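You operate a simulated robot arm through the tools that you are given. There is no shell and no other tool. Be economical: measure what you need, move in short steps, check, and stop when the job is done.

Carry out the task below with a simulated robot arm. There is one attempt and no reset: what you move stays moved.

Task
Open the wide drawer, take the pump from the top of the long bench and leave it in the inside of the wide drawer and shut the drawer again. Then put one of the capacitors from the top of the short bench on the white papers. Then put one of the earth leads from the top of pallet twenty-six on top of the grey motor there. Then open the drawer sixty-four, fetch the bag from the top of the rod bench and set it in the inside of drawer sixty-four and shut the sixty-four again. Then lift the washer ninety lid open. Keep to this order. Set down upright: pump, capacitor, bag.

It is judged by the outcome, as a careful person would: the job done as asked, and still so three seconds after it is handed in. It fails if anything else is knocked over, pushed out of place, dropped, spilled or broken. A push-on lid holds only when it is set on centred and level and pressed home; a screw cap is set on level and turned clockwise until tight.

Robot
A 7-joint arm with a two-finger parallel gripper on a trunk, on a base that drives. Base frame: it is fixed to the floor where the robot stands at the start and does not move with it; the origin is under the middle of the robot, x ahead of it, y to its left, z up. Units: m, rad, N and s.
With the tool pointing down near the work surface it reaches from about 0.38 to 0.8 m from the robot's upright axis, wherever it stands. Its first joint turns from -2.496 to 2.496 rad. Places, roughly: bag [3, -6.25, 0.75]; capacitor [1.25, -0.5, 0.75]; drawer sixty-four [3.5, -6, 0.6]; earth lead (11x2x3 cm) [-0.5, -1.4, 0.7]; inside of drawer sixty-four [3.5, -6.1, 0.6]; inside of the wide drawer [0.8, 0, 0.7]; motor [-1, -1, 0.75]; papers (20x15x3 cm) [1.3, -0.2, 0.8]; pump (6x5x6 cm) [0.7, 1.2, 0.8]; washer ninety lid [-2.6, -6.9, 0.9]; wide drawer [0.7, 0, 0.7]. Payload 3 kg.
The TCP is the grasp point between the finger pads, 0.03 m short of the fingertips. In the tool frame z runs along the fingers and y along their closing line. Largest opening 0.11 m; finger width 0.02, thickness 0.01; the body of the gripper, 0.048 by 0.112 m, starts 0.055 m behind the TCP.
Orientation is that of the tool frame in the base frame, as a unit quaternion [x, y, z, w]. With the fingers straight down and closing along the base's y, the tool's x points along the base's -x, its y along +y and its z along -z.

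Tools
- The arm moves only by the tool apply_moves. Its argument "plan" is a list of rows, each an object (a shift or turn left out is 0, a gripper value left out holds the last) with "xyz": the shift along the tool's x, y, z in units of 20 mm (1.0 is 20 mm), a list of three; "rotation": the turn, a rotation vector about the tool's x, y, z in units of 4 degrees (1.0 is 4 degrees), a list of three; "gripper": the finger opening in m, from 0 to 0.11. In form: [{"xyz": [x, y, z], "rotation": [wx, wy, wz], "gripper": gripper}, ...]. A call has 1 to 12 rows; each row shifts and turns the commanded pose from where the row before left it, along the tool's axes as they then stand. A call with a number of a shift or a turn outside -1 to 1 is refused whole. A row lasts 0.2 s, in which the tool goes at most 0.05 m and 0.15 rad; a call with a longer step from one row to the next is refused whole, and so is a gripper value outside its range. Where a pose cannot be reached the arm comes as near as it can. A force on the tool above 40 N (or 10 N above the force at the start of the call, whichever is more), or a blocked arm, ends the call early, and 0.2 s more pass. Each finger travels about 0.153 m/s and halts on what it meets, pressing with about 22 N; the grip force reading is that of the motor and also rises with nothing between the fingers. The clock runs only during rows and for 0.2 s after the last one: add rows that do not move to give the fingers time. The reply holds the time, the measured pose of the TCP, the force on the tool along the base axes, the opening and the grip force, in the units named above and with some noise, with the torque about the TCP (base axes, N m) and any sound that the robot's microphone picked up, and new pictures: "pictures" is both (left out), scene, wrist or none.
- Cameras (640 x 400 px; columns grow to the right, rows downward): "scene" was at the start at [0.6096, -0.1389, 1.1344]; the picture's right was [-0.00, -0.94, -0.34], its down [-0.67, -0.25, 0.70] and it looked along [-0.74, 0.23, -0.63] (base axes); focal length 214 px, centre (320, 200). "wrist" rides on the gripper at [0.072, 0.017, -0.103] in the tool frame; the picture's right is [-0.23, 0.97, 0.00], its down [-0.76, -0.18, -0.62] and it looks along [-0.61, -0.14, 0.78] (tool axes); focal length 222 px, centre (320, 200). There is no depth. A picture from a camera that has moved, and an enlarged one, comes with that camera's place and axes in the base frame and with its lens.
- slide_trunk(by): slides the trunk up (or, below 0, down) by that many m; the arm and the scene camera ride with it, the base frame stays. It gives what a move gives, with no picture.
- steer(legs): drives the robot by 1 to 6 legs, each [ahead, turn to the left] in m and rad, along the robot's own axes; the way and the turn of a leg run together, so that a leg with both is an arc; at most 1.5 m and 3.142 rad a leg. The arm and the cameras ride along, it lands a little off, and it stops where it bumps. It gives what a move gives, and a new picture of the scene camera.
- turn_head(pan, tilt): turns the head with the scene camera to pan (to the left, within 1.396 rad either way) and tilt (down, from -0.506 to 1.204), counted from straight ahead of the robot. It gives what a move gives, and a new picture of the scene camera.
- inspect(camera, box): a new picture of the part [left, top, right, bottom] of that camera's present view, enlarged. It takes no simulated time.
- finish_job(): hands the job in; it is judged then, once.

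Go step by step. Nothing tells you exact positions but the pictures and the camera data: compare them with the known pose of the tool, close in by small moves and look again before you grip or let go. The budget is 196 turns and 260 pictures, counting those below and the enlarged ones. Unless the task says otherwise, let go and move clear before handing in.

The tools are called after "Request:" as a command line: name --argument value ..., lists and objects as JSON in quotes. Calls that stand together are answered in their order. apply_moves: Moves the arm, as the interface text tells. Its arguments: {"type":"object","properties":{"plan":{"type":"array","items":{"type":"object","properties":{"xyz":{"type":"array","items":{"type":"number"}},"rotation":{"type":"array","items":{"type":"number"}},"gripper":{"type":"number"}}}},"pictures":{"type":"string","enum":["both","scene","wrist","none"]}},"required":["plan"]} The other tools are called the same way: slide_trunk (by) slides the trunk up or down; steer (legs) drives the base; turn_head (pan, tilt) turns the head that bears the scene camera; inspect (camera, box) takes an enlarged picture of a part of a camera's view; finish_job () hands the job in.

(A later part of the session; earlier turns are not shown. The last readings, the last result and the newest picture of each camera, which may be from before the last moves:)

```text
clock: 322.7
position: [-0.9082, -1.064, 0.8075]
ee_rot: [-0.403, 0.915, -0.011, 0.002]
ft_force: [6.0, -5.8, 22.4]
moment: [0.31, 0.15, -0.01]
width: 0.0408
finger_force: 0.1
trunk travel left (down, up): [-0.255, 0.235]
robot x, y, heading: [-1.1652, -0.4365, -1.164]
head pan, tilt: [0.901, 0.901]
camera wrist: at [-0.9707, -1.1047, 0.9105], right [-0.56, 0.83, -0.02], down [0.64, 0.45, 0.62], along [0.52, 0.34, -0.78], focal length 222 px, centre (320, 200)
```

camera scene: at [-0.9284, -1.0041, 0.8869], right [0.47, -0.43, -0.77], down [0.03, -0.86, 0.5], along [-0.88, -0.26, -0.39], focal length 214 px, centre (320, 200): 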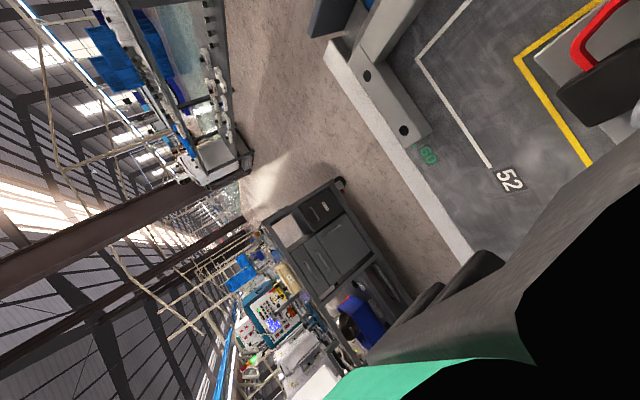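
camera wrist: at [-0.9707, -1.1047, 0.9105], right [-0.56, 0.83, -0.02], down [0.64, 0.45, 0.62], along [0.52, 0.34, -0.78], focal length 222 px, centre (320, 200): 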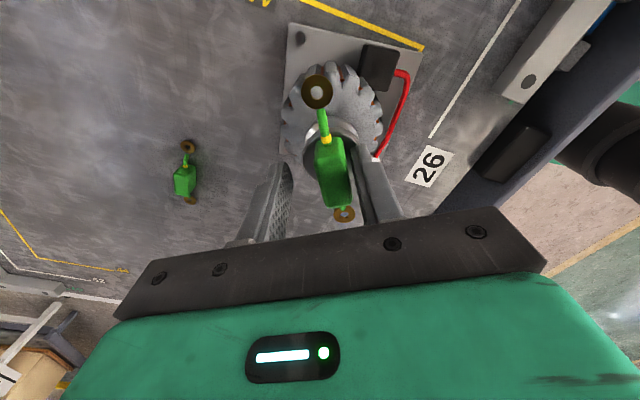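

The finger friction nudged the motor a bit. I'll lift straight up right away and check.

Request:
apply_moves --plan '[{"xyz": [0, 0, -0.3]}, {"xyz": [0, -0.2, -0.5]}, {"xyz": [0, 0, -1]}, {"xyz": [0, 0, -1]}, {"xyz": [0, 0, -1]}, {"xyz": [0, 0, -1]}, {}]' --pictures "wrist"

Request:
turn_head --pan 0 --tilt 0.099

```text
clock: 324.3
position: [-0.9058, -1.065, 0.9029]
ee_rot: [-0.403, 0.915, -0.01, 0.001]
ft_force: [-0.1, -0.4, 0.1]
moment: [-0.01, 0.0, 0.0]
width: 0.045
finger_force: 0.0
trunk travel left (down, up): [-0.255, 0.235]
robot x, y, heading: [-1.1635, -0.4398, -1.164]
head pan, tilt: [0.901, 0.901]
camera wrist: at [-0.9683, -1.1058, 1.0062], right [-0.56, 0.83, -0.02], down [0.64, 0.45, 0.62], along [0.52, 0.34, -0.78], focal length 222 px, centre (320, 200)
```

wrist: 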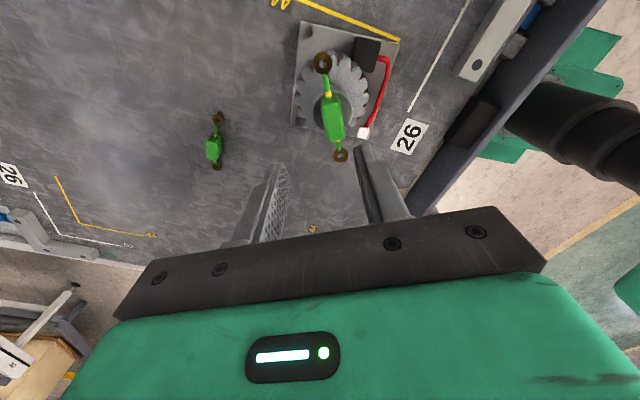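

```text
clock: 325.5
position: [-0.9057, -1.0648, 0.9024]
ee_rot: [-0.403, 0.915, -0.01, 0.001]
ft_force: [0.1, -0.6, -0.1]
moment: [0.04, -0.01, 0.0]
width: 0.0451
finger_force: 0.1
trunk travel left (down, up): [-0.255, 0.235]
robot x, y, heading: [-1.163, -0.4349, -1.162]
head pan, tilt: [0.0, 0.099]
camera scene: at [-0.8373, -0.9911, 0.9386], right [0.74, -0.68, 0.02], down [-0.67, -0.73, 0.1], along [-0.06, -0.09, -0.99], focal length 214 px, centre (320, 200)
```

scene: 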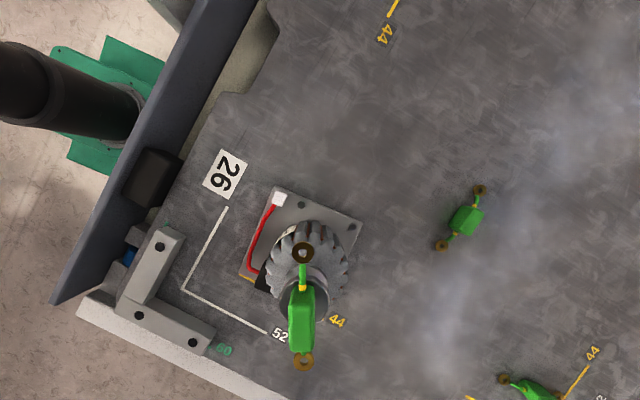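

Request:
inspect --camera "scene" --box '[220, 170, 400, 390]'

```text
1.82 times, centred on (310, 280) of scene
camera zoom: at [-0.8373, -0.9911, 0.9386], right [0.74, -0.68, 0.02], down [-0.67, -0.73, 0.1], along [-0.06, -0.09, -0.99], focal length 390 px, centre (338, 54)
```

zoom: 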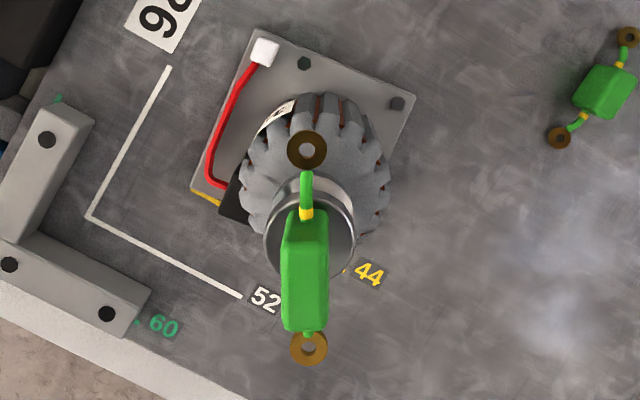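

The lead rests centred on the motor's boss. Now I'll raise and retract the arm, then head toward the far area for drawer sixty-four.

Request:
apply_moves --plan '[{"xyz": [0, 0, -1]}, {"xyz": [0, 0, -1]}, {"xyz": [0, 0, -1]}, {"xyz": [-0.43, 0.9, -0.5]}, {"xyz": [-0.43, 0.9, 0]}, {"xyz": [-0.43, 0.9, 0]}, {"xyz": [-0.43, 0.9, 0]}, {"xyz": [-0.43, 0.9, 0]}, {"xyz": [-0.43, 0.9, 0]}, {"xyz": [-0.43, 0.9, 0]}, {"xyz": [-0.43, 0.9, 0]}, {"xyz": [-0.43, 0.9, 0]}]' --pictures "none"

Request:
slide_trunk --by 0.2

Request:
steer --legs '[[-0.35, 0], [0, 0.6], [0, 0.5], [1.4, 0], [0, -0.8]]'

```text
clock: 328.1
position: [-0.9732, -0.8983, 0.9674]
ee_rot: [-0.403, 0.915, -0.009, 0.002]
ft_force: [-0.7, 0.0, -0.1]
moment: [0.0, 0.01, 0.01]
width: 0.0449
finger_force: 0.0
trunk travel left (down, up): [-0.255, 0.235]
robot x, y, heading: [-1.162, -0.4345, -1.16]
head pan, tilt: [0.0, 0.099]
```

```text
clock: 330.3
position: [-0.9734, -0.8974, 1.1681]
ee_rot: [-0.403, 0.915, -0.01, 0.002]
ft_force: [-0.7, 0.1, 0.3]
moment: [0.0, -0.01, -0.02]
width: 0.045
finger_force: 0.0
trunk travel left (down, up): [-0.455, 0.035]
robot x, y, heading: [-1.1645, -0.4352, -1.165]
head pan, tilt: [0.0, 0.099]
```

```text
clock: 344.3
position: [0.396, -0.5855, 1.1684]
ee_rot: [-0.537, 0.843, -0.01, 0.002]
ft_force: [-1.2, 1.1, 0.2]
moment: [0.03, -0.04, 0.02]
width: 0.0447
finger_force: 0.1
trunk travel left (down, up): [-0.455, 0.035]
robot x, y, heading: [0.099, -0.1815, -0.854]
head pan, tilt: [0.0, 0.099]
camera scene: at [0.4386, -0.495, 1.2044], right [0.91, -0.42, 0.02], down [-0.42, -0.9, 0.1], along [-0.03, -0.1, -0.99], focal length 214 px, centre (320, 200)
```

scene: 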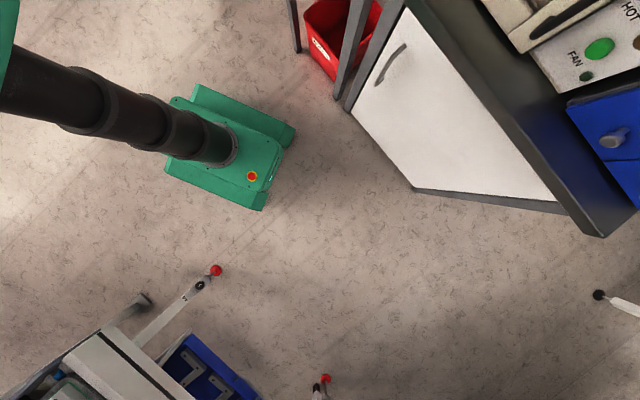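

Request:
apply_moves --plan '[{"rotation": [0, 0, 1]}, {"rotation": [0, 0, 1]}, {"rotation": [0, 0, 1]}, {"rotation": [0, 0, 1]}, {"rotation": [0, 0, 1]}, {"rotation": [0, 0, 1]}, {"rotation": [0, 0, 1]}, {"rotation": [0, 0, 1]}, {"rotation": [0, 0, 1]}, {"rotation": [0, 0, 1]}, {"rotation": [0, 0, 1]}, {"rotation": [0, 0, 1]}]' --pictures "none"

Request:
apply_moves --plan '[{"rotation": [0, 0, 1]}, {"rotation": [0, 0, 1]}, {"rotation": [0, 0, 1]}, {"rotation": [0, 0, 1]}, {"rotation": [0, 0, 1]}, {"rotation": [0, 0, 1]}, {"rotation": [0, 0, 1]}, {"rotation": [0, 0, 1]}, {"rotation": [0, 0, 1]}, {"rotation": [0, 0, 1]}, {"rotation": [0, 0, 1]}, {"rotation": [0, 0, 1]}]' --pictures "none"

Request:
steer --legs '[[0, -0.21], [1.338, 0], [0, 0.6], [0, 0.5]]'

Request:
turn_head --pan -1.2 --tilt -0.3

```text
clock: 346.9
position: [0.3958, -0.5859, 1.1684]
ee_rot: [-0.147, 0.989, -0.007, 0.006]
ft_force: [0.8, 0.5, 0.6]
moment: [0.01, 0.01, 0.04]
width: 0.0448
finger_force: 0.1
trunk travel left (down, up): [-0.455, 0.035]
robot x, y, heading: [0.1013, -0.1833, -0.856]
head pan, tilt: [0.0, 0.099]
```

```text
clock: 349.5
position: [0.3961, -0.5849, 1.1685]
ee_rot: [0.269, 0.963, -0.005, 0.008]
ft_force: [0.4, -0.4, 0.8]
moment: [-0.01, -0.03, 0.0]
width: 0.0452
finger_force: 0.0
trunk travel left (down, up): [-0.455, 0.035]
robot x, y, heading: [0.1019, -0.1786, -0.854]
head pan, tilt: [0.0, 0.099]
```

```text
clock: 360.1
position: [1.2517, -1.3545, 1.1688]
ee_rot: [-0.177, 0.984, 0.0, 0.01]
ft_force: [0.8, 1.0, -0.2]
moment: [-0.03, -0.01, 0.02]
width: 0.045
finger_force: 0.1
trunk travel left (down, up): [-0.455, 0.035]
robot x, y, heading: [0.7525, -1.3717, 0.045]
head pan, tilt: [0.0, 0.099]
camera scene: at [1.3461, -1.3203, 1.2071], right [0.35, -0.94, 0.0], down [-0.93, -0.35, 0.08], along [-0.07, -0.03, -1.0], focal length 214 px, centre (320, 200)
```

scene: 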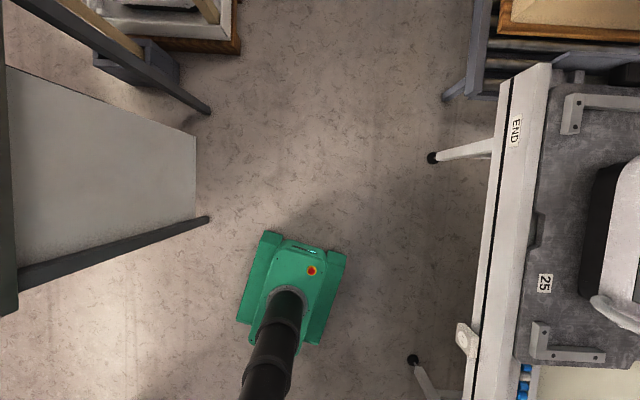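

```text
clock: 361.5
position: [1.2504, -1.3545, 1.1696]
ee_rot: [-0.177, 0.984, 0.001, 0.01]
ft_force: [-0.7, -0.1, -0.1]
moment: [-0.03, -0.01, 0.03]
width: 0.0453
finger_force: 0.0
trunk travel left (down, up): [-0.455, 0.035]
robot x, y, heading: [0.7545, -1.3758, 0.043]
head pan, tilt: [-1.201, -0.3]
camera scene: at [1.4027, -1.3771, 1.272], right [0.11, -0.34, 0.93], down [-0.8, -0.59, -0.12], along [0.59, -0.73, -0.34], focal length 214 px, centre (320, 200)
```

scene: 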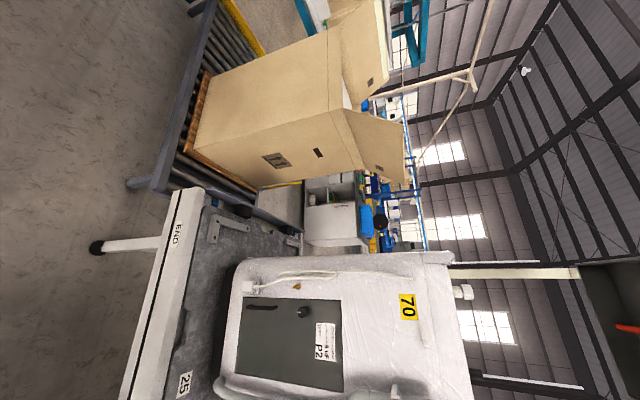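

Request:
steer --legs '[[0.45, -0.05], [0, 0.3], [1.5, 0]]'

Request:
turn_head --pan -1.3 --tilt -0.2

```text
clock: 372.1
position: [3.1107, -0.8102, 1.17]
ee_rot: [-0.292, 0.956, 0.002, 0.01]
ft_force: [0.1, 0.2, -0.4]
moment: [0.02, 0.04, -0.02]
width: 0.0449
finger_force: 0.1
trunk travel left (down, up): [-0.455, 0.035]
robot x, y, heading: [2.6286, -0.943, 0.277]
head pan, tilt: [-1.201, -0.3]
camera scene: at [3.2634, -0.7969, 1.2721], right [0.19, -0.31, 0.93], down [-0.64, -0.76, -0.12], along [0.75, -0.57, -0.34], focal length 214 px, centre (320, 200)
```

scene: 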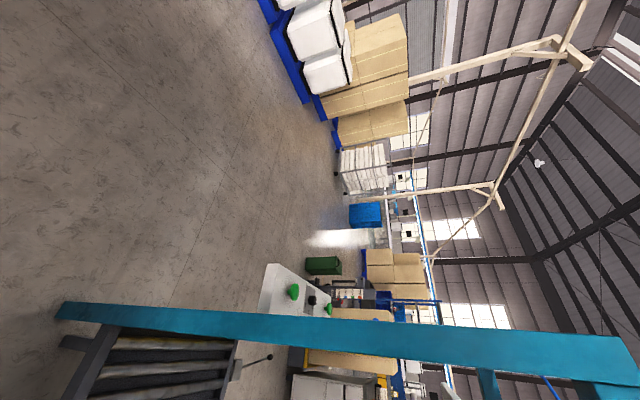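

```text
clock: 372.8
position: [3.1117, -0.8099, 1.169]
ee_rot: [-0.292, 0.956, 0.002, 0.01]
ft_force: [-0.1, 0.1, 0.6]
moment: [-0.02, 0.0, 0.02]
width: 0.0447
finger_force: 0.0
trunk travel left (down, up): [-0.455, 0.035]
robot x, y, heading: [2.6301, -0.9455, 0.275]
head pan, tilt: [-1.3, -0.201]
camera scene: at [3.2606, -0.8071, 1.2785], right [0.13, -0.23, 0.96], down [-0.7, -0.71, -0.07], along [0.7, -0.67, -0.26], focal length 214 px, centre (320, 200)
```

scene: 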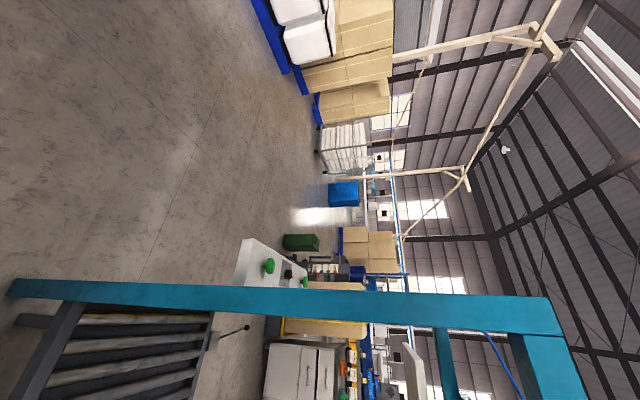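

Request:
steer --legs '[[1.45, 0], [0, -0.9], [0, -0.7]]'

Request:
turn_head --pan 0 --tilt -0.5

Request:
turn_head --pan -1.2 --tilt -0.4

```text
clock: 384.2
position: [4.1289, -1.0447, 1.1702]
ee_rot: [0.493, 0.87, -0.005, 0.008]
ft_force: [-0.5, 0.8, -0.1]
moment: [-0.02, -0.03, 0.01]
width: 0.0448
finger_force: 0.0
trunk travel left (down, up): [-0.455, 0.035]
robot x, y, heading: [4.0758, -0.542, -1.336]
head pan, tilt: [-1.3, -0.201]
camera scene: at [4.1262, -1.1945, 1.2783], right [-0.24, -0.12, 0.96], down [-0.67, 0.74, -0.07], along [-0.7, -0.66, -0.26], focal length 214 px, centre (320, 200)
```

scene: 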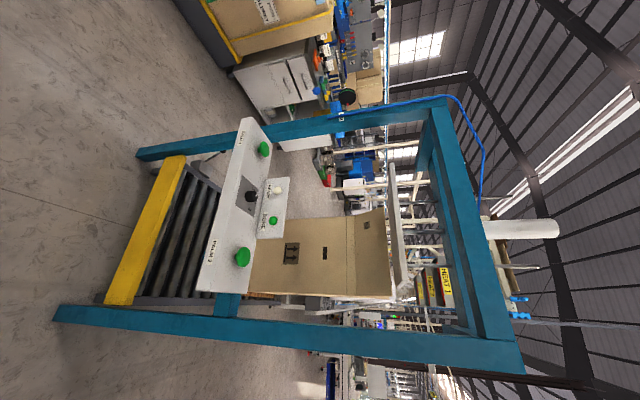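

```text
clock: 385.7
position: [4.1297, -1.0452, 1.17]
ee_rot: [0.492, 0.87, -0.006, 0.008]
ft_force: [0.6, 0.1, 0.1]
moment: [0.01, 0.0, 0.0]
width: 0.045
finger_force: 0.0
trunk travel left (down, up): [-0.455, 0.035]
robot x, y, heading: [4.0762, -0.5443, -1.331]
head pan, tilt: [0.0, -0.499]
camera scene: at [4.2069, -1.1726, 1.2345], right [-0.86, -0.52, 0.0], down [-0.45, 0.74, -0.5], along [0.25, -0.43, -0.87], focal length 214 px, centre (320, 200)
```

scene: 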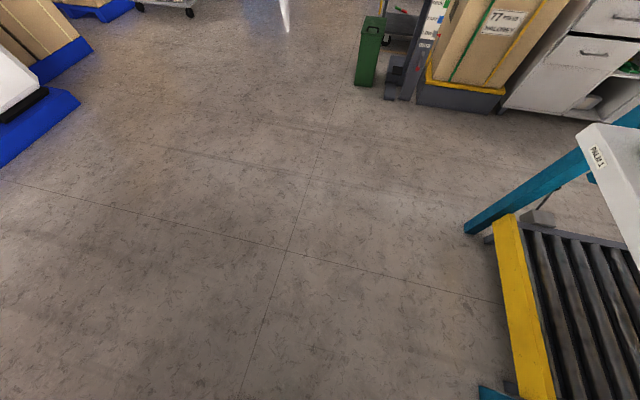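

```text
clock: 387.1
position: [4.1305, -1.0445, 1.1714]
ee_rot: [0.492, 0.87, -0.006, 0.008]
ft_force: [-0.6, -0.2, -0.3]
moment: [0.04, 0.04, 0.02]
width: 0.0449
finger_force: 0.1
trunk travel left (down, up): [-0.455, 0.035]
robot x, y, heading: [4.0763, -0.5432, -1.333]
head pan, tilt: [-1.201, -0.4]
camera scene: at [4.1446, -1.201, 1.2751], right [-0.32, -0.17, 0.93], down [-0.78, 0.6, -0.16], along [-0.53, -0.78, -0.32], focal length 214 px, centre (320, 200)
```

scene: 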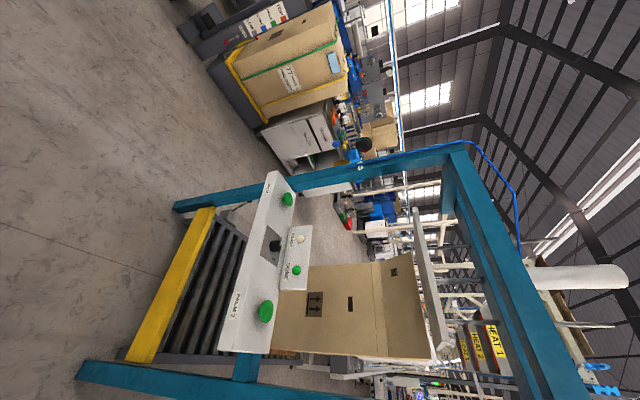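

Request:
steer --legs '[[0, 0.319], [1.3, 0], [1.0, 0], [0, -0.5]]'

Request:
turn_head --pan -1.2 --tilt -0.4

Request:
turn_head --pan -0.2 --tilt -0.5

```text
clock: 400.8
position: [5.2349, -2.984, 1.1705]
ee_rot: [0.573, 0.819, -0.007, 0.007]
ft_force: [0.8, -0.1, 0.7]
moment: [0.01, -0.01, 0.02]
width: 0.0447
finger_force: 0.0
trunk travel left (down, up): [-0.455, 0.035]
robot x, y, heading: [5.2974, -2.486, -1.516]
head pan, tilt: [-1.201, -0.4]
camera scene: at [5.2199, -3.1403, 1.2751], right [-0.34, -0.11, 0.93], down [-0.66, 0.74, -0.16], along [-0.67, -0.67, -0.32], focal length 214 px, centre (320, 200)
```

scene: 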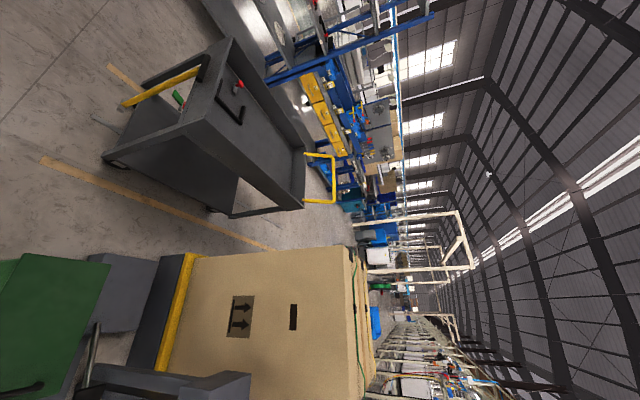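

```text
clock: 401.4
position: [5.2341, -2.9829, 1.1715]
ee_rot: [0.573, 0.82, -0.007, 0.007]
ft_force: [0.1, 0.1, 1.1]
moment: [-0.01, -0.04, -0.01]
width: 0.0452
finger_force: 0.0
trunk travel left (down, up): [-0.455, 0.035]
robot x, y, heading: [5.2949, -2.4771, -1.522]
head pan, tilt: [-1.201, -0.4]
camera scene: at [5.2204, -3.1402, 1.2758], right [-0.34, -0.11, 0.93], down [-0.66, 0.74, -0.16], along [-0.67, -0.67, -0.32], focal length 214 px, centre (320, 200)
```

scene: 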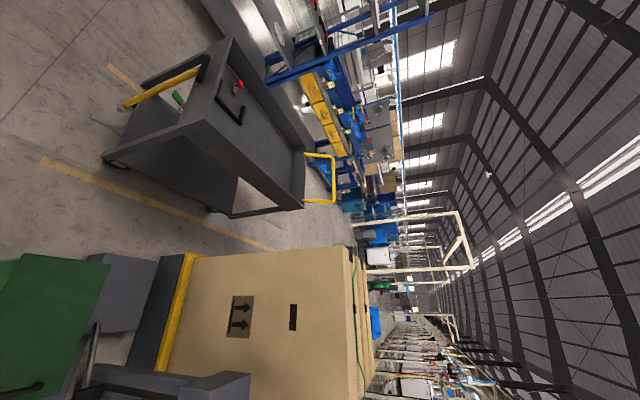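

```text
clock: 402.7
position: [5.2353, -2.9838, 1.171]
ee_rot: [0.573, 0.82, -0.007, 0.007]
ft_force: [0.0, 0.2, -0.2]
moment: [0.01, 0.01, 0.0]
width: 0.0449
finger_force: 0.1
trunk travel left (down, up): [-0.455, 0.035]
robot x, y, heading: [5.2928, -2.483, -1.52]
head pan, tilt: [-0.201, -0.499]
camera scene: at [5.2739, -3.1287, 1.2364], right [-0.92, -0.33, 0.2], down [-0.39, 0.78, -0.49], along [0.0, -0.53, -0.85], focal length 214 px, centre (320, 200)
```

scene: 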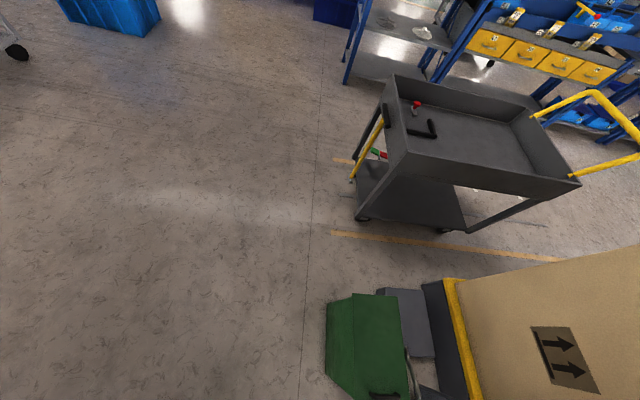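

Request:
inspect --camera "scene" --box '[340, 0, 640, 190]'

```text
2.11 times, centred on (490, 95) of scene
camera zoom: at [5.2739, -3.1287, 1.2364], right [-0.92, -0.33, 0.2], down [-0.39, 0.78, -0.49], along [0.0, -0.53, -0.85], focal length 452 px, centre (-38, 421)
```

zoom: 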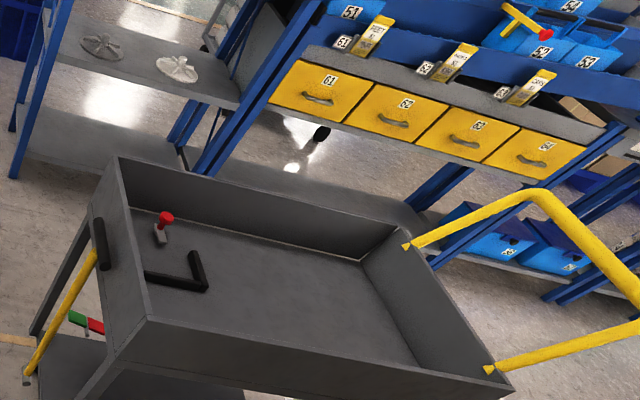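

Found: yellow drawers 61–64 on a blue rack, 64 rightmost at about (3.5, −5.9). I'll drive around the tool cart into the space before the rack.

Request:
steer --legs '[[0, 0.372], [1.115, 0], [0, -0.52], [1.0, 0], [0, -0.6], [0, -0.57]]'

Request:
turn_head --pan 0.3 --tilt -0.5

```text
clock: 419.1
position: [5.1453, -4.5445, 1.1699]
ee_rot: [0.957, 0.29, -0.009, 0.002]
ft_force: [-0.6, -0.9, 0.2]
moment: [0.0, -0.06, -0.02]
width: 0.0448
finger_force: 0.1
trunk travel left (down, up): [-0.455, 0.035]
robot x, y, heading: [5.6614, -4.5325, -2.839]
head pan, tilt: [-0.201, -0.499]
camera scene: at [5.0147, -4.6183, 1.2352], right [-0.54, 0.82, 0.2], down [0.67, 0.56, -0.48], along [-0.51, -0.13, -0.85], focal length 214 px, centre (320, 200)
```

scene: 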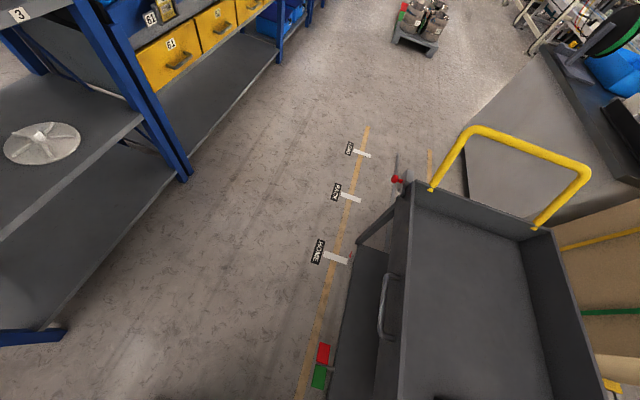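

```text
clock: 420.1
position: [5.1468, -4.5449, 1.1716]
ee_rot: [0.957, 0.29, -0.009, 0.002]
ft_force: [0.4, 1.9, -0.8]
moment: [-0.03, 0.0, -0.03]
width: 0.045
finger_force: 0.0
trunk travel left (down, up): [-0.455, 0.035]
robot x, y, heading: [5.6653, -4.5311, -2.837]
head pan, tilt: [0.3, -0.499]
camera scene: at [5.0347, -4.6449, 1.2378], right [-0.54, 0.79, -0.29], down [0.8, 0.37, -0.47], along [-0.27, -0.49, -0.83], focal length 214 px, centre (320, 200)
```

scene: 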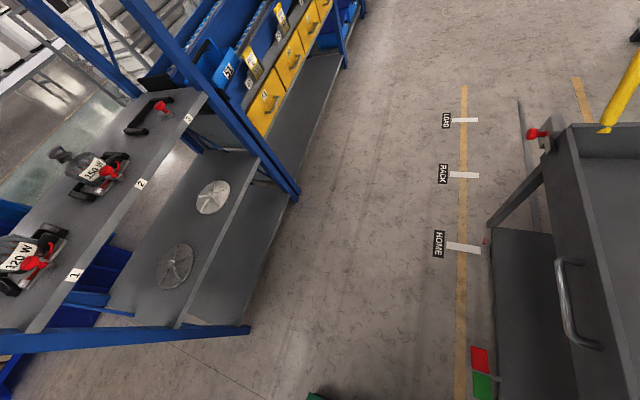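

Request:
steer --legs '[[0.95, 0], [0.95, 0]]'

Request:
turn_head --pan 0.9 --tilt -0.5

```text
clock: 429.6
position: [3.3368, -5.1153, 1.1705]
ee_rot: [0.957, 0.289, -0.009, 0.002]
ft_force: [-0.8, -0.3, 0.8]
moment: [-0.05, -0.03, -0.01]
width: 0.0451
finger_force: 0.1
trunk travel left (down, up): [-0.455, 0.035]
robot x, y, heading: [3.8517, -5.1, -2.841]
head pan, tilt: [0.3, -0.499]
camera scene: at [3.225, -5.2146, 1.2381], right [-0.53, 0.79, -0.29], down [0.8, 0.36, -0.47], along [-0.27, -0.49, -0.83], focal length 214 px, centre (320, 200)
```

scene: 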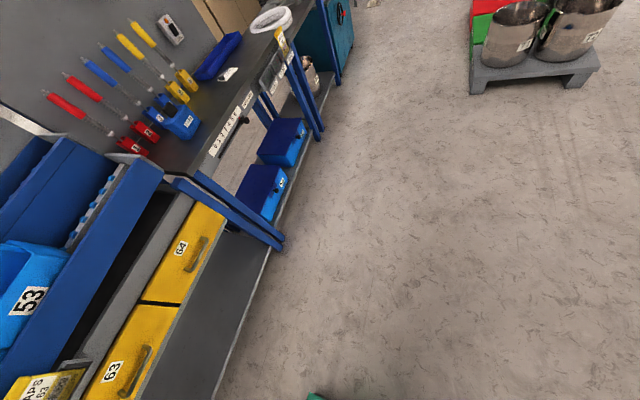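

```text
clock: 430.6
position: [3.3375, -5.1143, 1.1728]
ee_rot: [0.957, 0.289, -0.01, 0.002]
ft_force: [0.5, 0.9, -0.3]
moment: [0.0, 0.01, 0.01]
width: 0.0452
finger_force: 0.0
trunk travel left (down, up): [-0.455, 0.035]
robot x, y, heading: [3.8557, -5.1024, -2.844]
head pan, tilt: [0.901, -0.499]
camera scene: at [3.2434, -5.2416, 1.2607], right [-0.36, 0.51, -0.78], down [0.93, 0.17, -0.32], along [-0.03, -0.84, -0.54], focal length 214 px, centre (320, 200)
```

scene: 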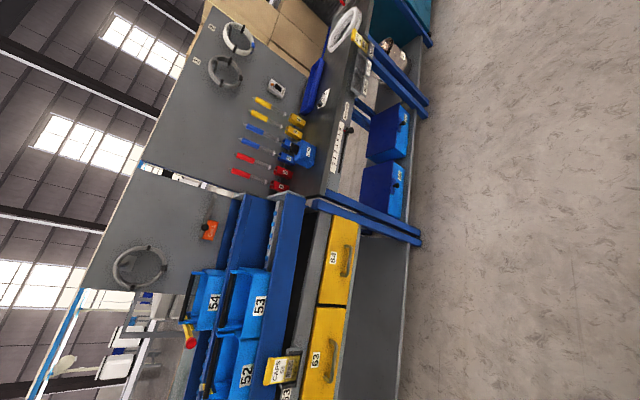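

Request:
inspect --camera "scene" --box '[220, 30, 420, 200]'

Request:
inspect --camera "scene" --box '[280, 190, 430, 330]'

```text
2.35 times, centred on (320, 115) of scene
camera zoom: at [3.2434, -5.2416, 1.2607], right [-0.36, 0.51, -0.78], down [0.93, 0.17, -0.32], along [-0.03, -0.84, -0.54], focal length 505 px, centre (320, 400)
```

zoom: 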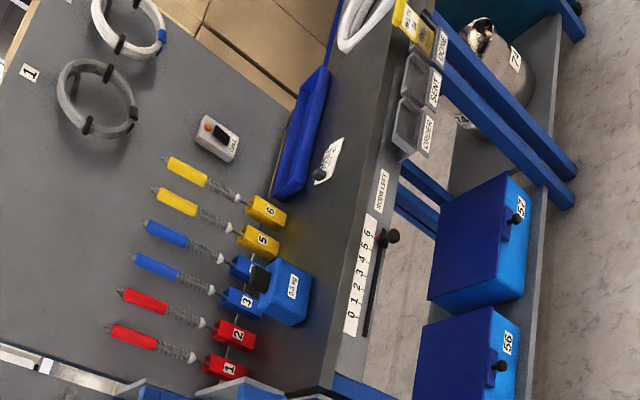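

```text
2.86 times, centred on (355, 260) of scene
camera zoom: at [3.2434, -5.2416, 1.2607], right [-0.36, 0.51, -0.78], down [0.93, 0.17, -0.32], along [-0.03, -0.84, -0.54], focal length 613 px, centre (220, 29)
```

zoom: 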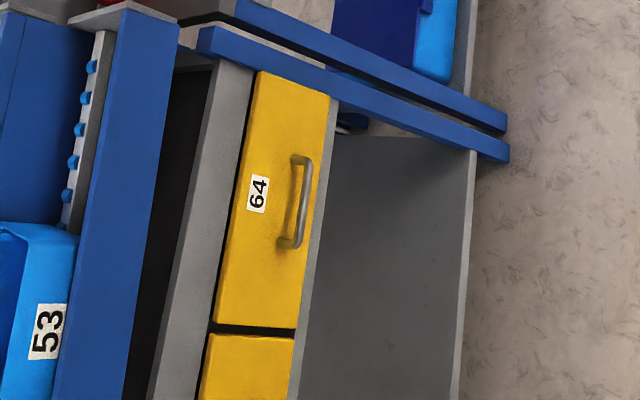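

Drawer 64's handle is a horizontal bar at about (3.41, −5.885). The bag is likely the blue item on the rod bench to its right. I'll drive to face drawer 64.

Request:
steer --legs '[[0, -0.375], [0.712, 0], [0, 1.0], [0, 0.953]]'

Request:
turn_head --pan -0.3 --tilt -0.5

```text
clock: 440.9
position: [3.1474, -5.5718, 1.1734]
ee_rot: [0.488, 0.873, -0.007, 0.007]
ft_force: [1.0, -0.4, 0.6]
moment: [-0.01, 0.07, 0.03]
width: 0.0448
finger_force: 0.0
trunk travel left (down, up): [-0.455, 0.035]
robot x, y, heading: [3.0741, -5.0736, -1.292]
head pan, tilt: [0.901, -0.499]
stopped in leg 4: the robot was blocked; the commanded pose is now the measured one
camera scene: at [3.2699, -5.6697, 1.2622], right [-0.52, -0.34, -0.78], down [-0.14, 0.94, -0.32], along [0.84, -0.06, -0.54], focal length 214 px, centre (320, 200)
```

scene: 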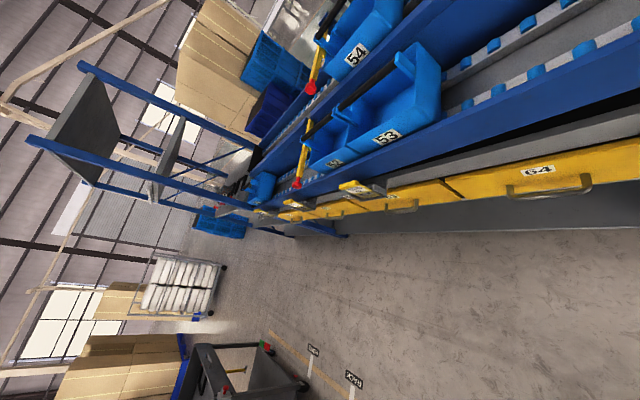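

```text
clock: 442.3
position: [3.1448, -5.5696, 1.1719]
ee_rot: [0.488, 0.873, -0.007, 0.008]
ft_force: [-0.4, 1.2, -0.8]
moment: [-0.03, 0.02, 0.0]
width: 0.0449
finger_force: 0.1
trunk travel left (down, up): [-0.455, 0.035]
robot x, y, heading: [3.0703, -5.0743, -1.293]
head pan, tilt: [-0.3, -0.499]
camera scene: at [3.2066, -5.7082, 1.24], right [-0.82, -0.5, 0.3], down [-0.58, 0.66, -0.47], along [0.04, -0.56, -0.83], focal length 214 px, centre (320, 200)
```

scene: 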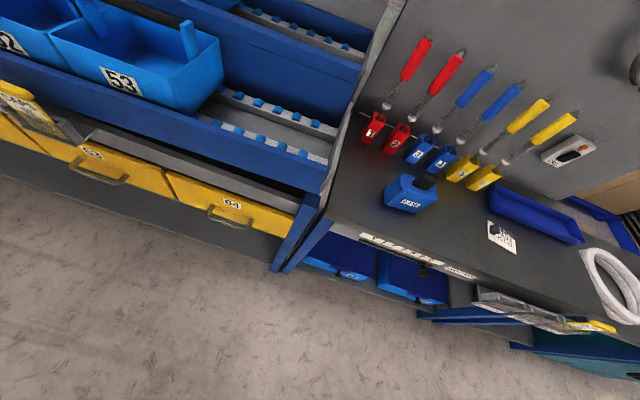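

Handle 64 ≈(3.43, −5.91, z≈0.57), and the bag is the blue one at (3.02, −6.25). I'll back off, extend and lower the arm, then turn the tool level with vertical closing.

Request:
steer --legs '[[-0.3, 0]]'

Request:
apply_moves --plan '[{"xyz": [-0.96, -0.27, 0]}, {"xyz": [-0.96, -0.27, 0]}, {"xyz": [-0.96, -0.27, 0]}, {"xyz": [-0.96, -0.27, 0]}, {"xyz": [-0.96, -0.27, 0]}, {"xyz": [-0.96, -0.27, 0]}, {"xyz": [-0.96, -0.27, 0]}, {"xyz": [-0.96, -0.27, 0]}, {"xyz": [-0.96, -0.27, 0]}]' --pictures "none"

Request:
slide_trunk --by -0.4

Request:
apply_moves --plan '[{"rotation": [-1, -1, 1]}, {"rotation": [-1, -1, 1]}, {"rotation": [-1, -1, 1]}, {"rotation": [-1, -1, 1]}, {"rotation": [-1, -1, 1]}, {"rotation": [-1, -1, 1]}, {"rotation": [-1, -1, 1]}, {"rotation": [-1, -1, 1]}, {"rotation": [-1, -1, 1]}, {"rotation": [-1, -1, 1]}, {"rotation": [-1, -1, 1]}, {"rotation": [-1, -1, 1]}]' --pictures "none"

Request:
apply_moves --plan '[{"rotation": [-1, -1, 1]}, {"rotation": [-1, -1, 1]}, {"rotation": [-1, -1, 1]}, {"rotation": [-1, -1, 1]}, {"rotation": [-1, -1, 1]}, {"rotation": [-0.33, -0.33, 0.33]}, {"gripper": 0.06}, {}]' --pictures "none"

```text
clock: 444.3
position: [3.06, -5.2803, 1.1733]
ee_rot: [0.488, 0.873, -0.006, 0.008]
ft_force: [1.0, 0.0, -0.3]
moment: [-0.01, 0.0, 0.0]
width: 0.0448
finger_force: 0.0
trunk travel left (down, up): [-0.455, 0.035]
robot x, y, heading: [2.9898, -4.7874, -1.291]
head pan, tilt: [-0.3, -0.499]
camera scene: at [3.1222, -5.4186, 1.24], right [-0.82, -0.49, 0.3], down [-0.58, 0.67, -0.47], along [0.04, -0.56, -0.83], focal length 214 px, centre (320, 200)
```

scene: 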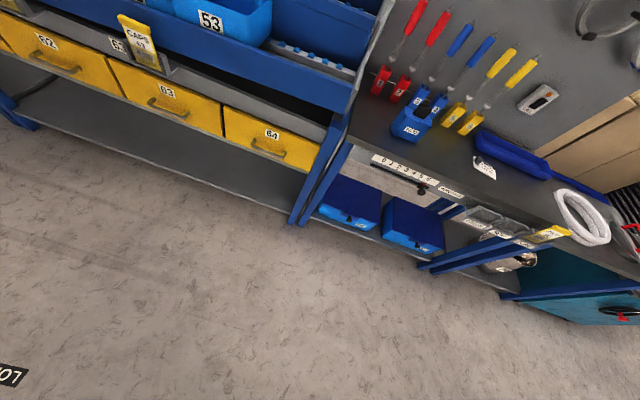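

```text
clock: 446.3
position: [3.1087, -5.4538, 1.1763]
ee_rot: [0.489, 0.872, -0.005, 0.008]
ft_force: [0.0, 0.1, -0.1]
moment: [-0.03, -0.01, 0.0]
width: 0.045
finger_force: 0.1
trunk travel left (down, up): [-0.455, 0.035]
robot x, y, heading: [2.9895, -4.783, -1.293]
head pan, tilt: [-0.3, -0.499]
```

```text
clock: 450.2
position: [3.1089, -5.4531, 0.7772]
ee_rot: [0.488, 0.873, -0.005, 0.008]
ft_force: [0.2, 0.0, 0.0]
moment: [-0.03, 0.0, 0.0]
width: 0.045
finger_force: 0.1
trunk travel left (down, up): [-0.055, 0.435]
robot x, y, heading: [2.9894, -4.7879, -1.295]
head pan, tilt: [-0.3, -0.499]
```

```text
clock: 452.8
position: [3.1096, -5.4542, 0.777]
ee_rot: [0.694, 0.465, 0.146, 0.53]
ft_force: [0.0, 0.5, 0.1]
moment: [0.01, 0.0, -0.05]
width: 0.0451
finger_force: 0.1
trunk travel left (down, up): [-0.055, 0.435]
robot x, y, heading: [2.9893, -4.7824, -1.288]
head pan, tilt: [-0.3, -0.499]
```

```text
clock: 454.6
position: [3.1097, -5.4528, 0.7778]
ee_rot: [0.673, 0.191, 0.193, 0.688]
ft_force: [-0.1, 0.0, 0.0]
moment: [-0.01, 0.01, 0.0]
width: 0.0599
finger_force: 0.1
trunk travel left (down, up): [-0.055, 0.435]
robot x, y, heading: [2.9894, -4.7823, -1.295]
head pan, tilt: [-0.3, -0.499]
```

Request:
apply_moves --plan '[{"xyz": [0, -1, 0], "rotation": [0, -1, 0]}, {"xyz": [0, -1, 0], "rotation": [0, -1, 0]}, {"xyz": [0, -1, 0], "rotation": [0, -1, 0]}, {"xyz": [0, -1, 0], "rotation": [0, -0.5, 0]}, {"xyz": [0, -1, 0]}, {"xyz": [0, -1, 0]}, {"xyz": [0, -1, 0]}, {"xyz": [0, -1, 0]}, {"xyz": [0, -1, 0]}, {"xyz": [0, -1, 0]}, {}]' --pictures "none"

Request:
steer --legs '[[0.15, 0]]'

Request:
apply_moves --plan '[{"xyz": [1, 0, 0]}, {"xyz": [1, 0, 0]}, {"xyz": [1, 0, 0]}, {"xyz": [1, 0, 0]}, {"xyz": [1, 0, 0]}, {"xyz": [1, 0, 0]}, {"xyz": [1, 0, 0]}, {"xyz": [1, 0, 0]}, {}]' --pictures "none"

Request:
turn_head --pan 0 --tilt 0.4

```text
clock: 457.0
position: [3.1105, -5.4568, 0.5772]
ee_rot: [0.691, 0.105, 0.11, 0.706]
ft_force: [0.8, 0.1, 0.4]
moment: [0.01, 0.02, -0.03]
width: 0.0601
finger_force: 0.0
trunk travel left (down, up): [-0.055, 0.435]
robot x, y, heading: [2.9906, -4.7868, -1.291]
head pan, tilt: [-0.3, -0.499]
```

```text
clock: 458.3
position: [3.1527, -5.6013, 0.5758]
ee_rot: [0.692, 0.105, 0.111, 0.706]
ft_force: [0.3, -0.3, -0.2]
moment: [-0.01, -0.03, -0.03]
width: 0.0599
finger_force: 0.1
trunk travel left (down, up): [-0.055, 0.435]
robot x, y, heading: [3.0297, -4.9285, -1.291]
head pan, tilt: [-0.3, -0.499]
camera scene: at [2.9903, -5.585, 0.5528], right [-0.08, 0.26, -0.96], down [0.98, -0.17, -0.13], along [-0.2, -0.95, -0.24], focal length 214 px, centre (320, 200)
```

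scene: 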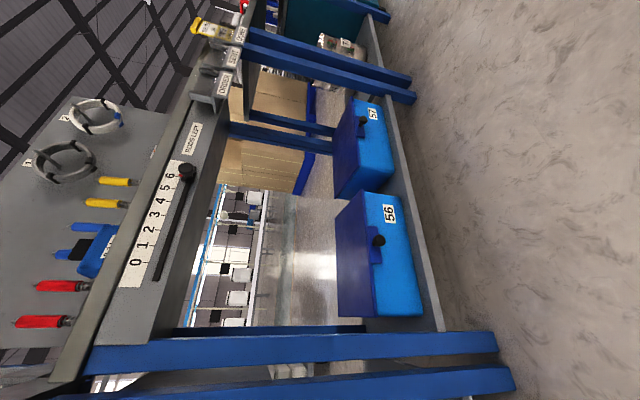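

```text
clock: 460.3
position: [3.3048, -5.5523, 0.5772]
ee_rot: [0.692, 0.105, 0.111, 0.705]
ft_force: [0.2, -0.5, -0.7]
moment: [-0.01, 0.01, -0.01]
width: 0.0598
finger_force: 0.0
trunk travel left (down, up): [-0.055, 0.435]
robot x, y, heading: [3.0307, -4.9273, -1.292]
head pan, tilt: [-0.3, -0.499]
```

```text
clock: 461.5
position: [3.304, -5.5527, 0.5775]
ee_rot: [0.692, 0.106, 0.111, 0.706]
ft_force: [0.4, 0.7, 0.5]
moment: [0.0, -0.02, 0.02]
width: 0.06
finger_force: 0.1
trunk travel left (down, up): [-0.055, 0.435]
robot x, y, heading: [3.0285, -4.9318, -1.287]
head pan, tilt: [0.0, 0.4]
camera scene: at [3.2244, -5.5403, 0.5744], right [0.01, -0.02, -1.0], down [0.76, 0.65, 0.0], along [0.65, -0.76, 0.02], focal length 214 px, centre (320, 200)
```

scene: 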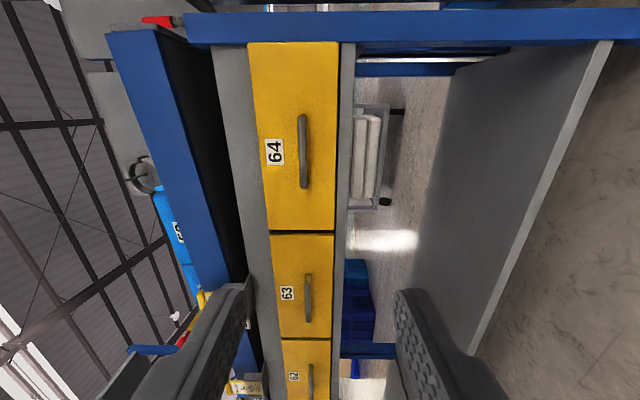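

Request:
steer --legs '[[0.2, 0]]'

Request:
apply_moves --plan '[{"xyz": [0.2, 0.9, 0.5]}, {"xyz": [0, 0.85, 0.5]}, {"xyz": [0, 0, 1]}, {}]' --pictures "both"

```text
clock: 463.1
position: [3.3604, -5.7458, 0.5773]
ee_rot: [0.691, 0.107, 0.11, 0.706]
ft_force: [-0.1, -0.2, -0.1]
moment: [-0.04, 0.02, -0.03]
width: 0.0599
finger_force: 0.0
trunk travel left (down, up): [-0.055, 0.435]
robot x, y, heading: [3.0844, -5.1193, -1.292]
head pan, tilt: [0.0, 0.4]
camera scene: at [3.2797, -5.7327, 0.5744], right [0.01, -0.02, -1.0], down [0.76, 0.65, 0.0], along [0.65, -0.76, 0.02], focal length 214 px, centre (320, 200)
```

scene: 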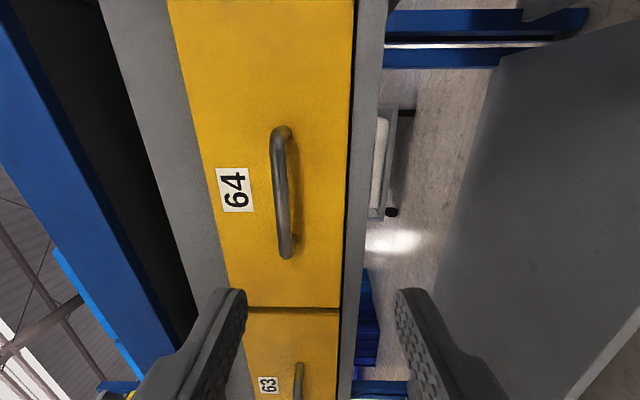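

```text
clock: 464.1
position: [3.3758, -5.7823, 0.6138]
ee_rot: [0.692, 0.106, 0.11, 0.706]
ft_force: [-0.1, -0.3, -0.2]
moment: [0.03, 0.02, 0.01]
width: 0.0601
finger_force: 0.0
trunk travel left (down, up): [-0.055, 0.435]
robot x, y, heading: [3.0867, -5.1199, -1.293]
head pan, tilt: [0.0, 0.4]
camera scene: at [3.2957, -5.7693, 0.6108], right [0.01, -0.02, -1.0], down [0.76, 0.65, 0.0], along [0.65, -0.76, 0.02], focal length 214 px, centre (320, 200)
camera wrist: at [3.4135, -5.6614, 0.6285], right [-0.23, -0.05, 0.97], down [-0.91, 0.36, -0.19], along [-0.34, -0.93, -0.13], focal length 222 px, centre (320, 200)
```

scene: 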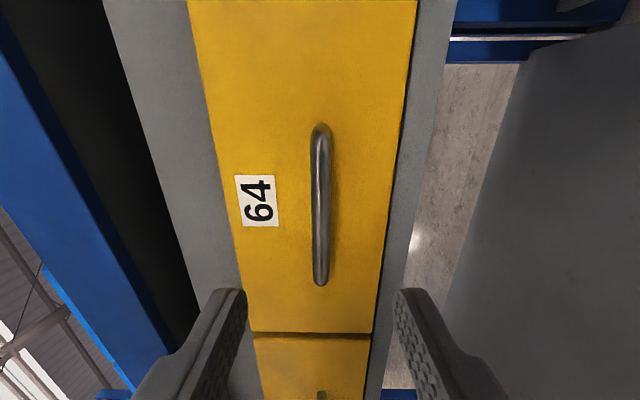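
wrist: 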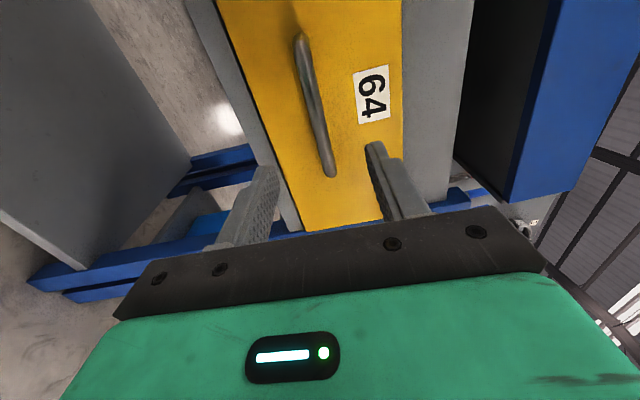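

Request:
apply_moves --plan '[{"xyz": [0, 0, 1]}, {"xyz": [0, 0, 1]}, {"xyz": [0, 0, 1]}, {"xyz": [0, 0, 1]}, {"xyz": [0, 0, 0.5]}, {}]' --pictures "both"

```text
clock: 465.5
position: [3.4049, -5.8666, 0.6164]
ee_rot: [0.692, 0.106, 0.111, 0.706]
ft_force: [0.3, 0.2, 0.1]
moment: [0.01, -0.02, -0.01]
width: 0.06
finger_force: 0.1
trunk travel left (down, up): [-0.055, 0.435]
robot x, y, heading: [3.0873, -5.1209, -1.292]
head pan, tilt: [0.0, 0.4]
camera scene: at [3.323, -5.8546, 0.6128], right [0.01, -0.02, -1.0], down [0.76, 0.65, 0.0], along [0.65, -0.76, 0.02], focal length 214 px, centre (320, 200)
camera wrist: at [3.4409, -5.7468, 0.6303], right [-0.23, -0.05, 0.97], down [-0.91, 0.36, -0.19], along [-0.34, -0.93, -0.13], focal length 222 px, centre (320, 200)
```

scene: 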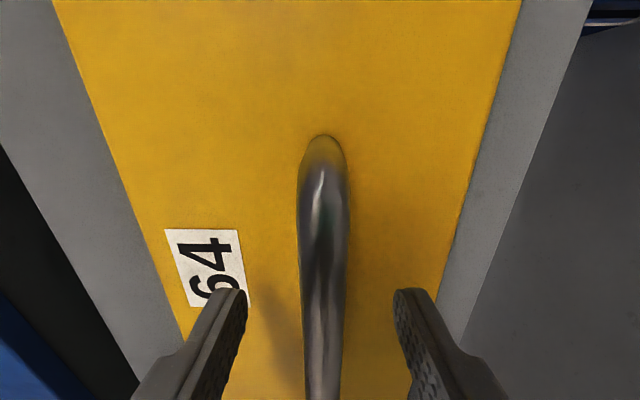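
wrist: 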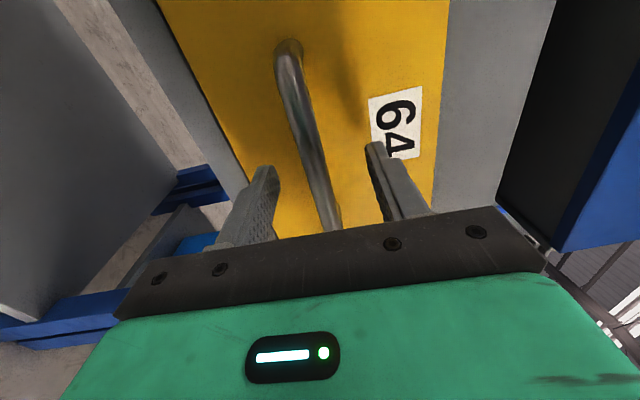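

Request:
apply_moves --plan '[{"xyz": [0, 0, 0.5]}, {"gripper": 0.03}, {"gripper": 0}, {}, {}]' --pictures "none"

Request:
apply_moves --plan '[{"xyz": [0, 0, -0.4]}, {"xyz": [0, 0, -0.6]}, {"xyz": [0, 0, -0.7]}, {"xyz": [0, 0, -0.7]}, {"xyz": [0, 0, -0.7]}, {"xyz": [0, 0, -0.7]}, {}]' --pictures "scene"

```text
clock: 466.7
position: [3.4067, -5.8759, 0.6146]
ee_rot: [0.692, 0.106, 0.11, 0.706]
ft_force: [-1.0, 0.9, -7.8]
moment: [-0.05, 0.22, -0.2]
width: 0.0137
finger_force: 44.5
trunk travel left (down, up): [-0.055, 0.435]
robot x, y, heading: [3.087, -5.117, -1.288]
head pan, tilt: [0.0, 0.4]
```

```text
clock: 468.3
position: [3.3833, -5.804, 0.6153]
ee_rot: [0.691, 0.106, 0.11, 0.706]
ft_force: [3.3, 0.1, 2.8]
moment: [-0.1, 0.17, -0.29]
width: 0.0138
finger_force: 44.8
trunk travel left (down, up): [-0.055, 0.435]
robot x, y, heading: [3.0867, -5.1184, -1.29]
head pan, tilt: [0.0, 0.4]
camera scene: at [3.3034, -5.7922, 0.612], right [0.01, -0.02, -1.0], down [0.76, 0.65, -0.01], along [0.65, -0.76, 0.02], focal length 214 px, centre (320, 200)
```

scene: 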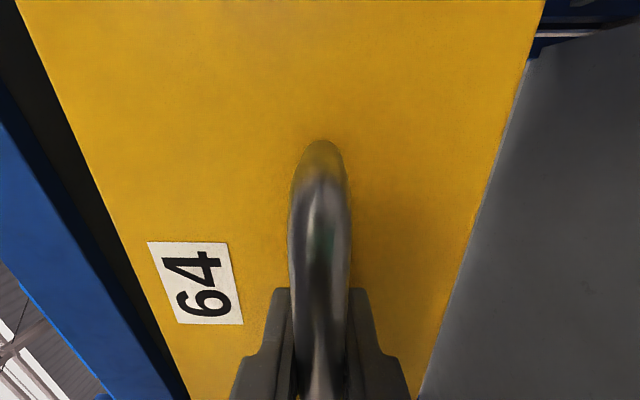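

It opens smoothly. Continuing the pull.

Request:
apply_moves --plan '[{"xyz": [0, 0, -0.7]}, {"xyz": [0, 0, -0.7]}, {"xyz": [0, 0, -0.7]}, {"xyz": [0, 0, -0.7]}, {"xyz": [0, 0, -0.7]}, {"xyz": [0, 0, -0.7]}, {"xyz": [0, 0, -0.7]}, {"xyz": [0, 0, -0.7]}, {"xyz": [0, 0, -0.7]}, {}]' --pictures "none"

```text
clock: 469.8
position: [3.3584, -5.7223, 0.615]
ee_rot: [0.689, 0.107, 0.111, 0.708]
ft_force: [0.3, -0.7, 10.1]
moment: [-0.22, 0.22, 0.42]
width: 0.0134
finger_force: 45.3
trunk travel left (down, up): [-0.055, 0.435]
robot x, y, heading: [3.083, -5.1216, -1.289]
head pan, tilt: [0.0, 0.4]
stopped in row 7: the force on the tool passed its limit at 41 N (the readings are from after the stop); the commanded pose is now the measured one
```

Request:
apply_moves --plan '[{"xyz": [0, 0, -0.4]}, {"xyz": [0, 0, -0.4]}, {"xyz": [0, 0, -0.4]}, {}]' --pictures "none"

```text
clock: 470.8
position: [3.3519, -5.6998, 0.6146]
ee_rot: [0.689, 0.107, 0.112, 0.708]
ft_force: [4.8, 0.7, 30.3]
moment: [-0.17, 0.27, 0.42]
width: 0.0135
finger_force: 45.3
trunk travel left (down, up): [-0.055, 0.435]
robot x, y, heading: [3.0878, -5.1203, -1.287]
head pan, tilt: [0.0, 0.4]
```

Request:
apply_moves --plan '[{"xyz": [0, 0.1, -0.3]}, {"xyz": [0, 0.05, -0.4]}, {"xyz": [0, 0, -0.4]}, {"xyz": [0, 0, -0.4]}, {"xyz": [0, 0, -0.4]}, {}]' --pictures "none"

```text
clock: 471.8
position: [3.3462, -5.682, 0.615]
ee_rot: [0.686, 0.105, 0.112, 0.712]
ft_force: [-0.4, -1.3, 8.8]
moment: [-0.14, 0.26, 0.42]
width: 0.0136
finger_force: 45.0
out of reach, approached as far as the arm can: row 3, 4
trunk travel left (down, up): [-0.055, 0.435]
robot x, y, heading: [3.0881, -5.1224, -1.289]
head pan, tilt: [0.0, 0.4]
stopped in row 4: the force on the tool passed its limit at 44 N (the readings are from after the stop); the commanded pose is now the measured one
```

The arm is at its inner limit; I'll pull a bit further by small base moves.

Request:
steer --legs '[[-0.06, 0]]'

```text
clock: 472.7
position: [3.3278, -5.6234, 0.6144]
ee_rot: [0.686, 0.104, 0.111, 0.711]
ft_force: [-7.4, -3.5, 18.6]
moment: [-0.21, 0.26, -0.51]
width: 0.0133
finger_force: 44.9
trunk travel left (down, up): [-0.055, 0.435]
robot x, y, heading: [3.069, -5.0628, -1.289]
head pan, tilt: [0.0, 0.4]
camera scene: at [3.2479, -5.6114, 0.6112], right [0.02, -0.03, -1.0], down [0.76, 0.65, -0.01], along [0.65, -0.76, 0.04], focal length 214 px, centre (320, 200)
```

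scene: 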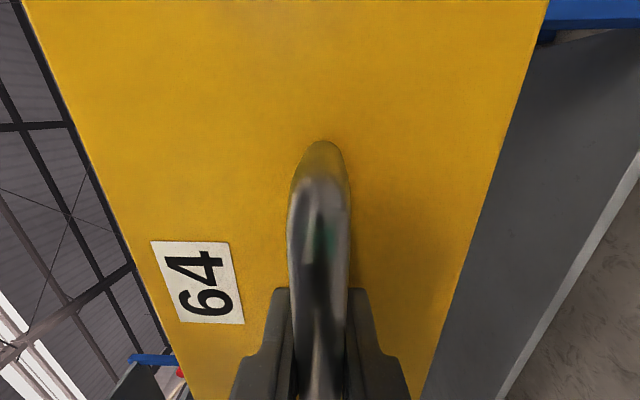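

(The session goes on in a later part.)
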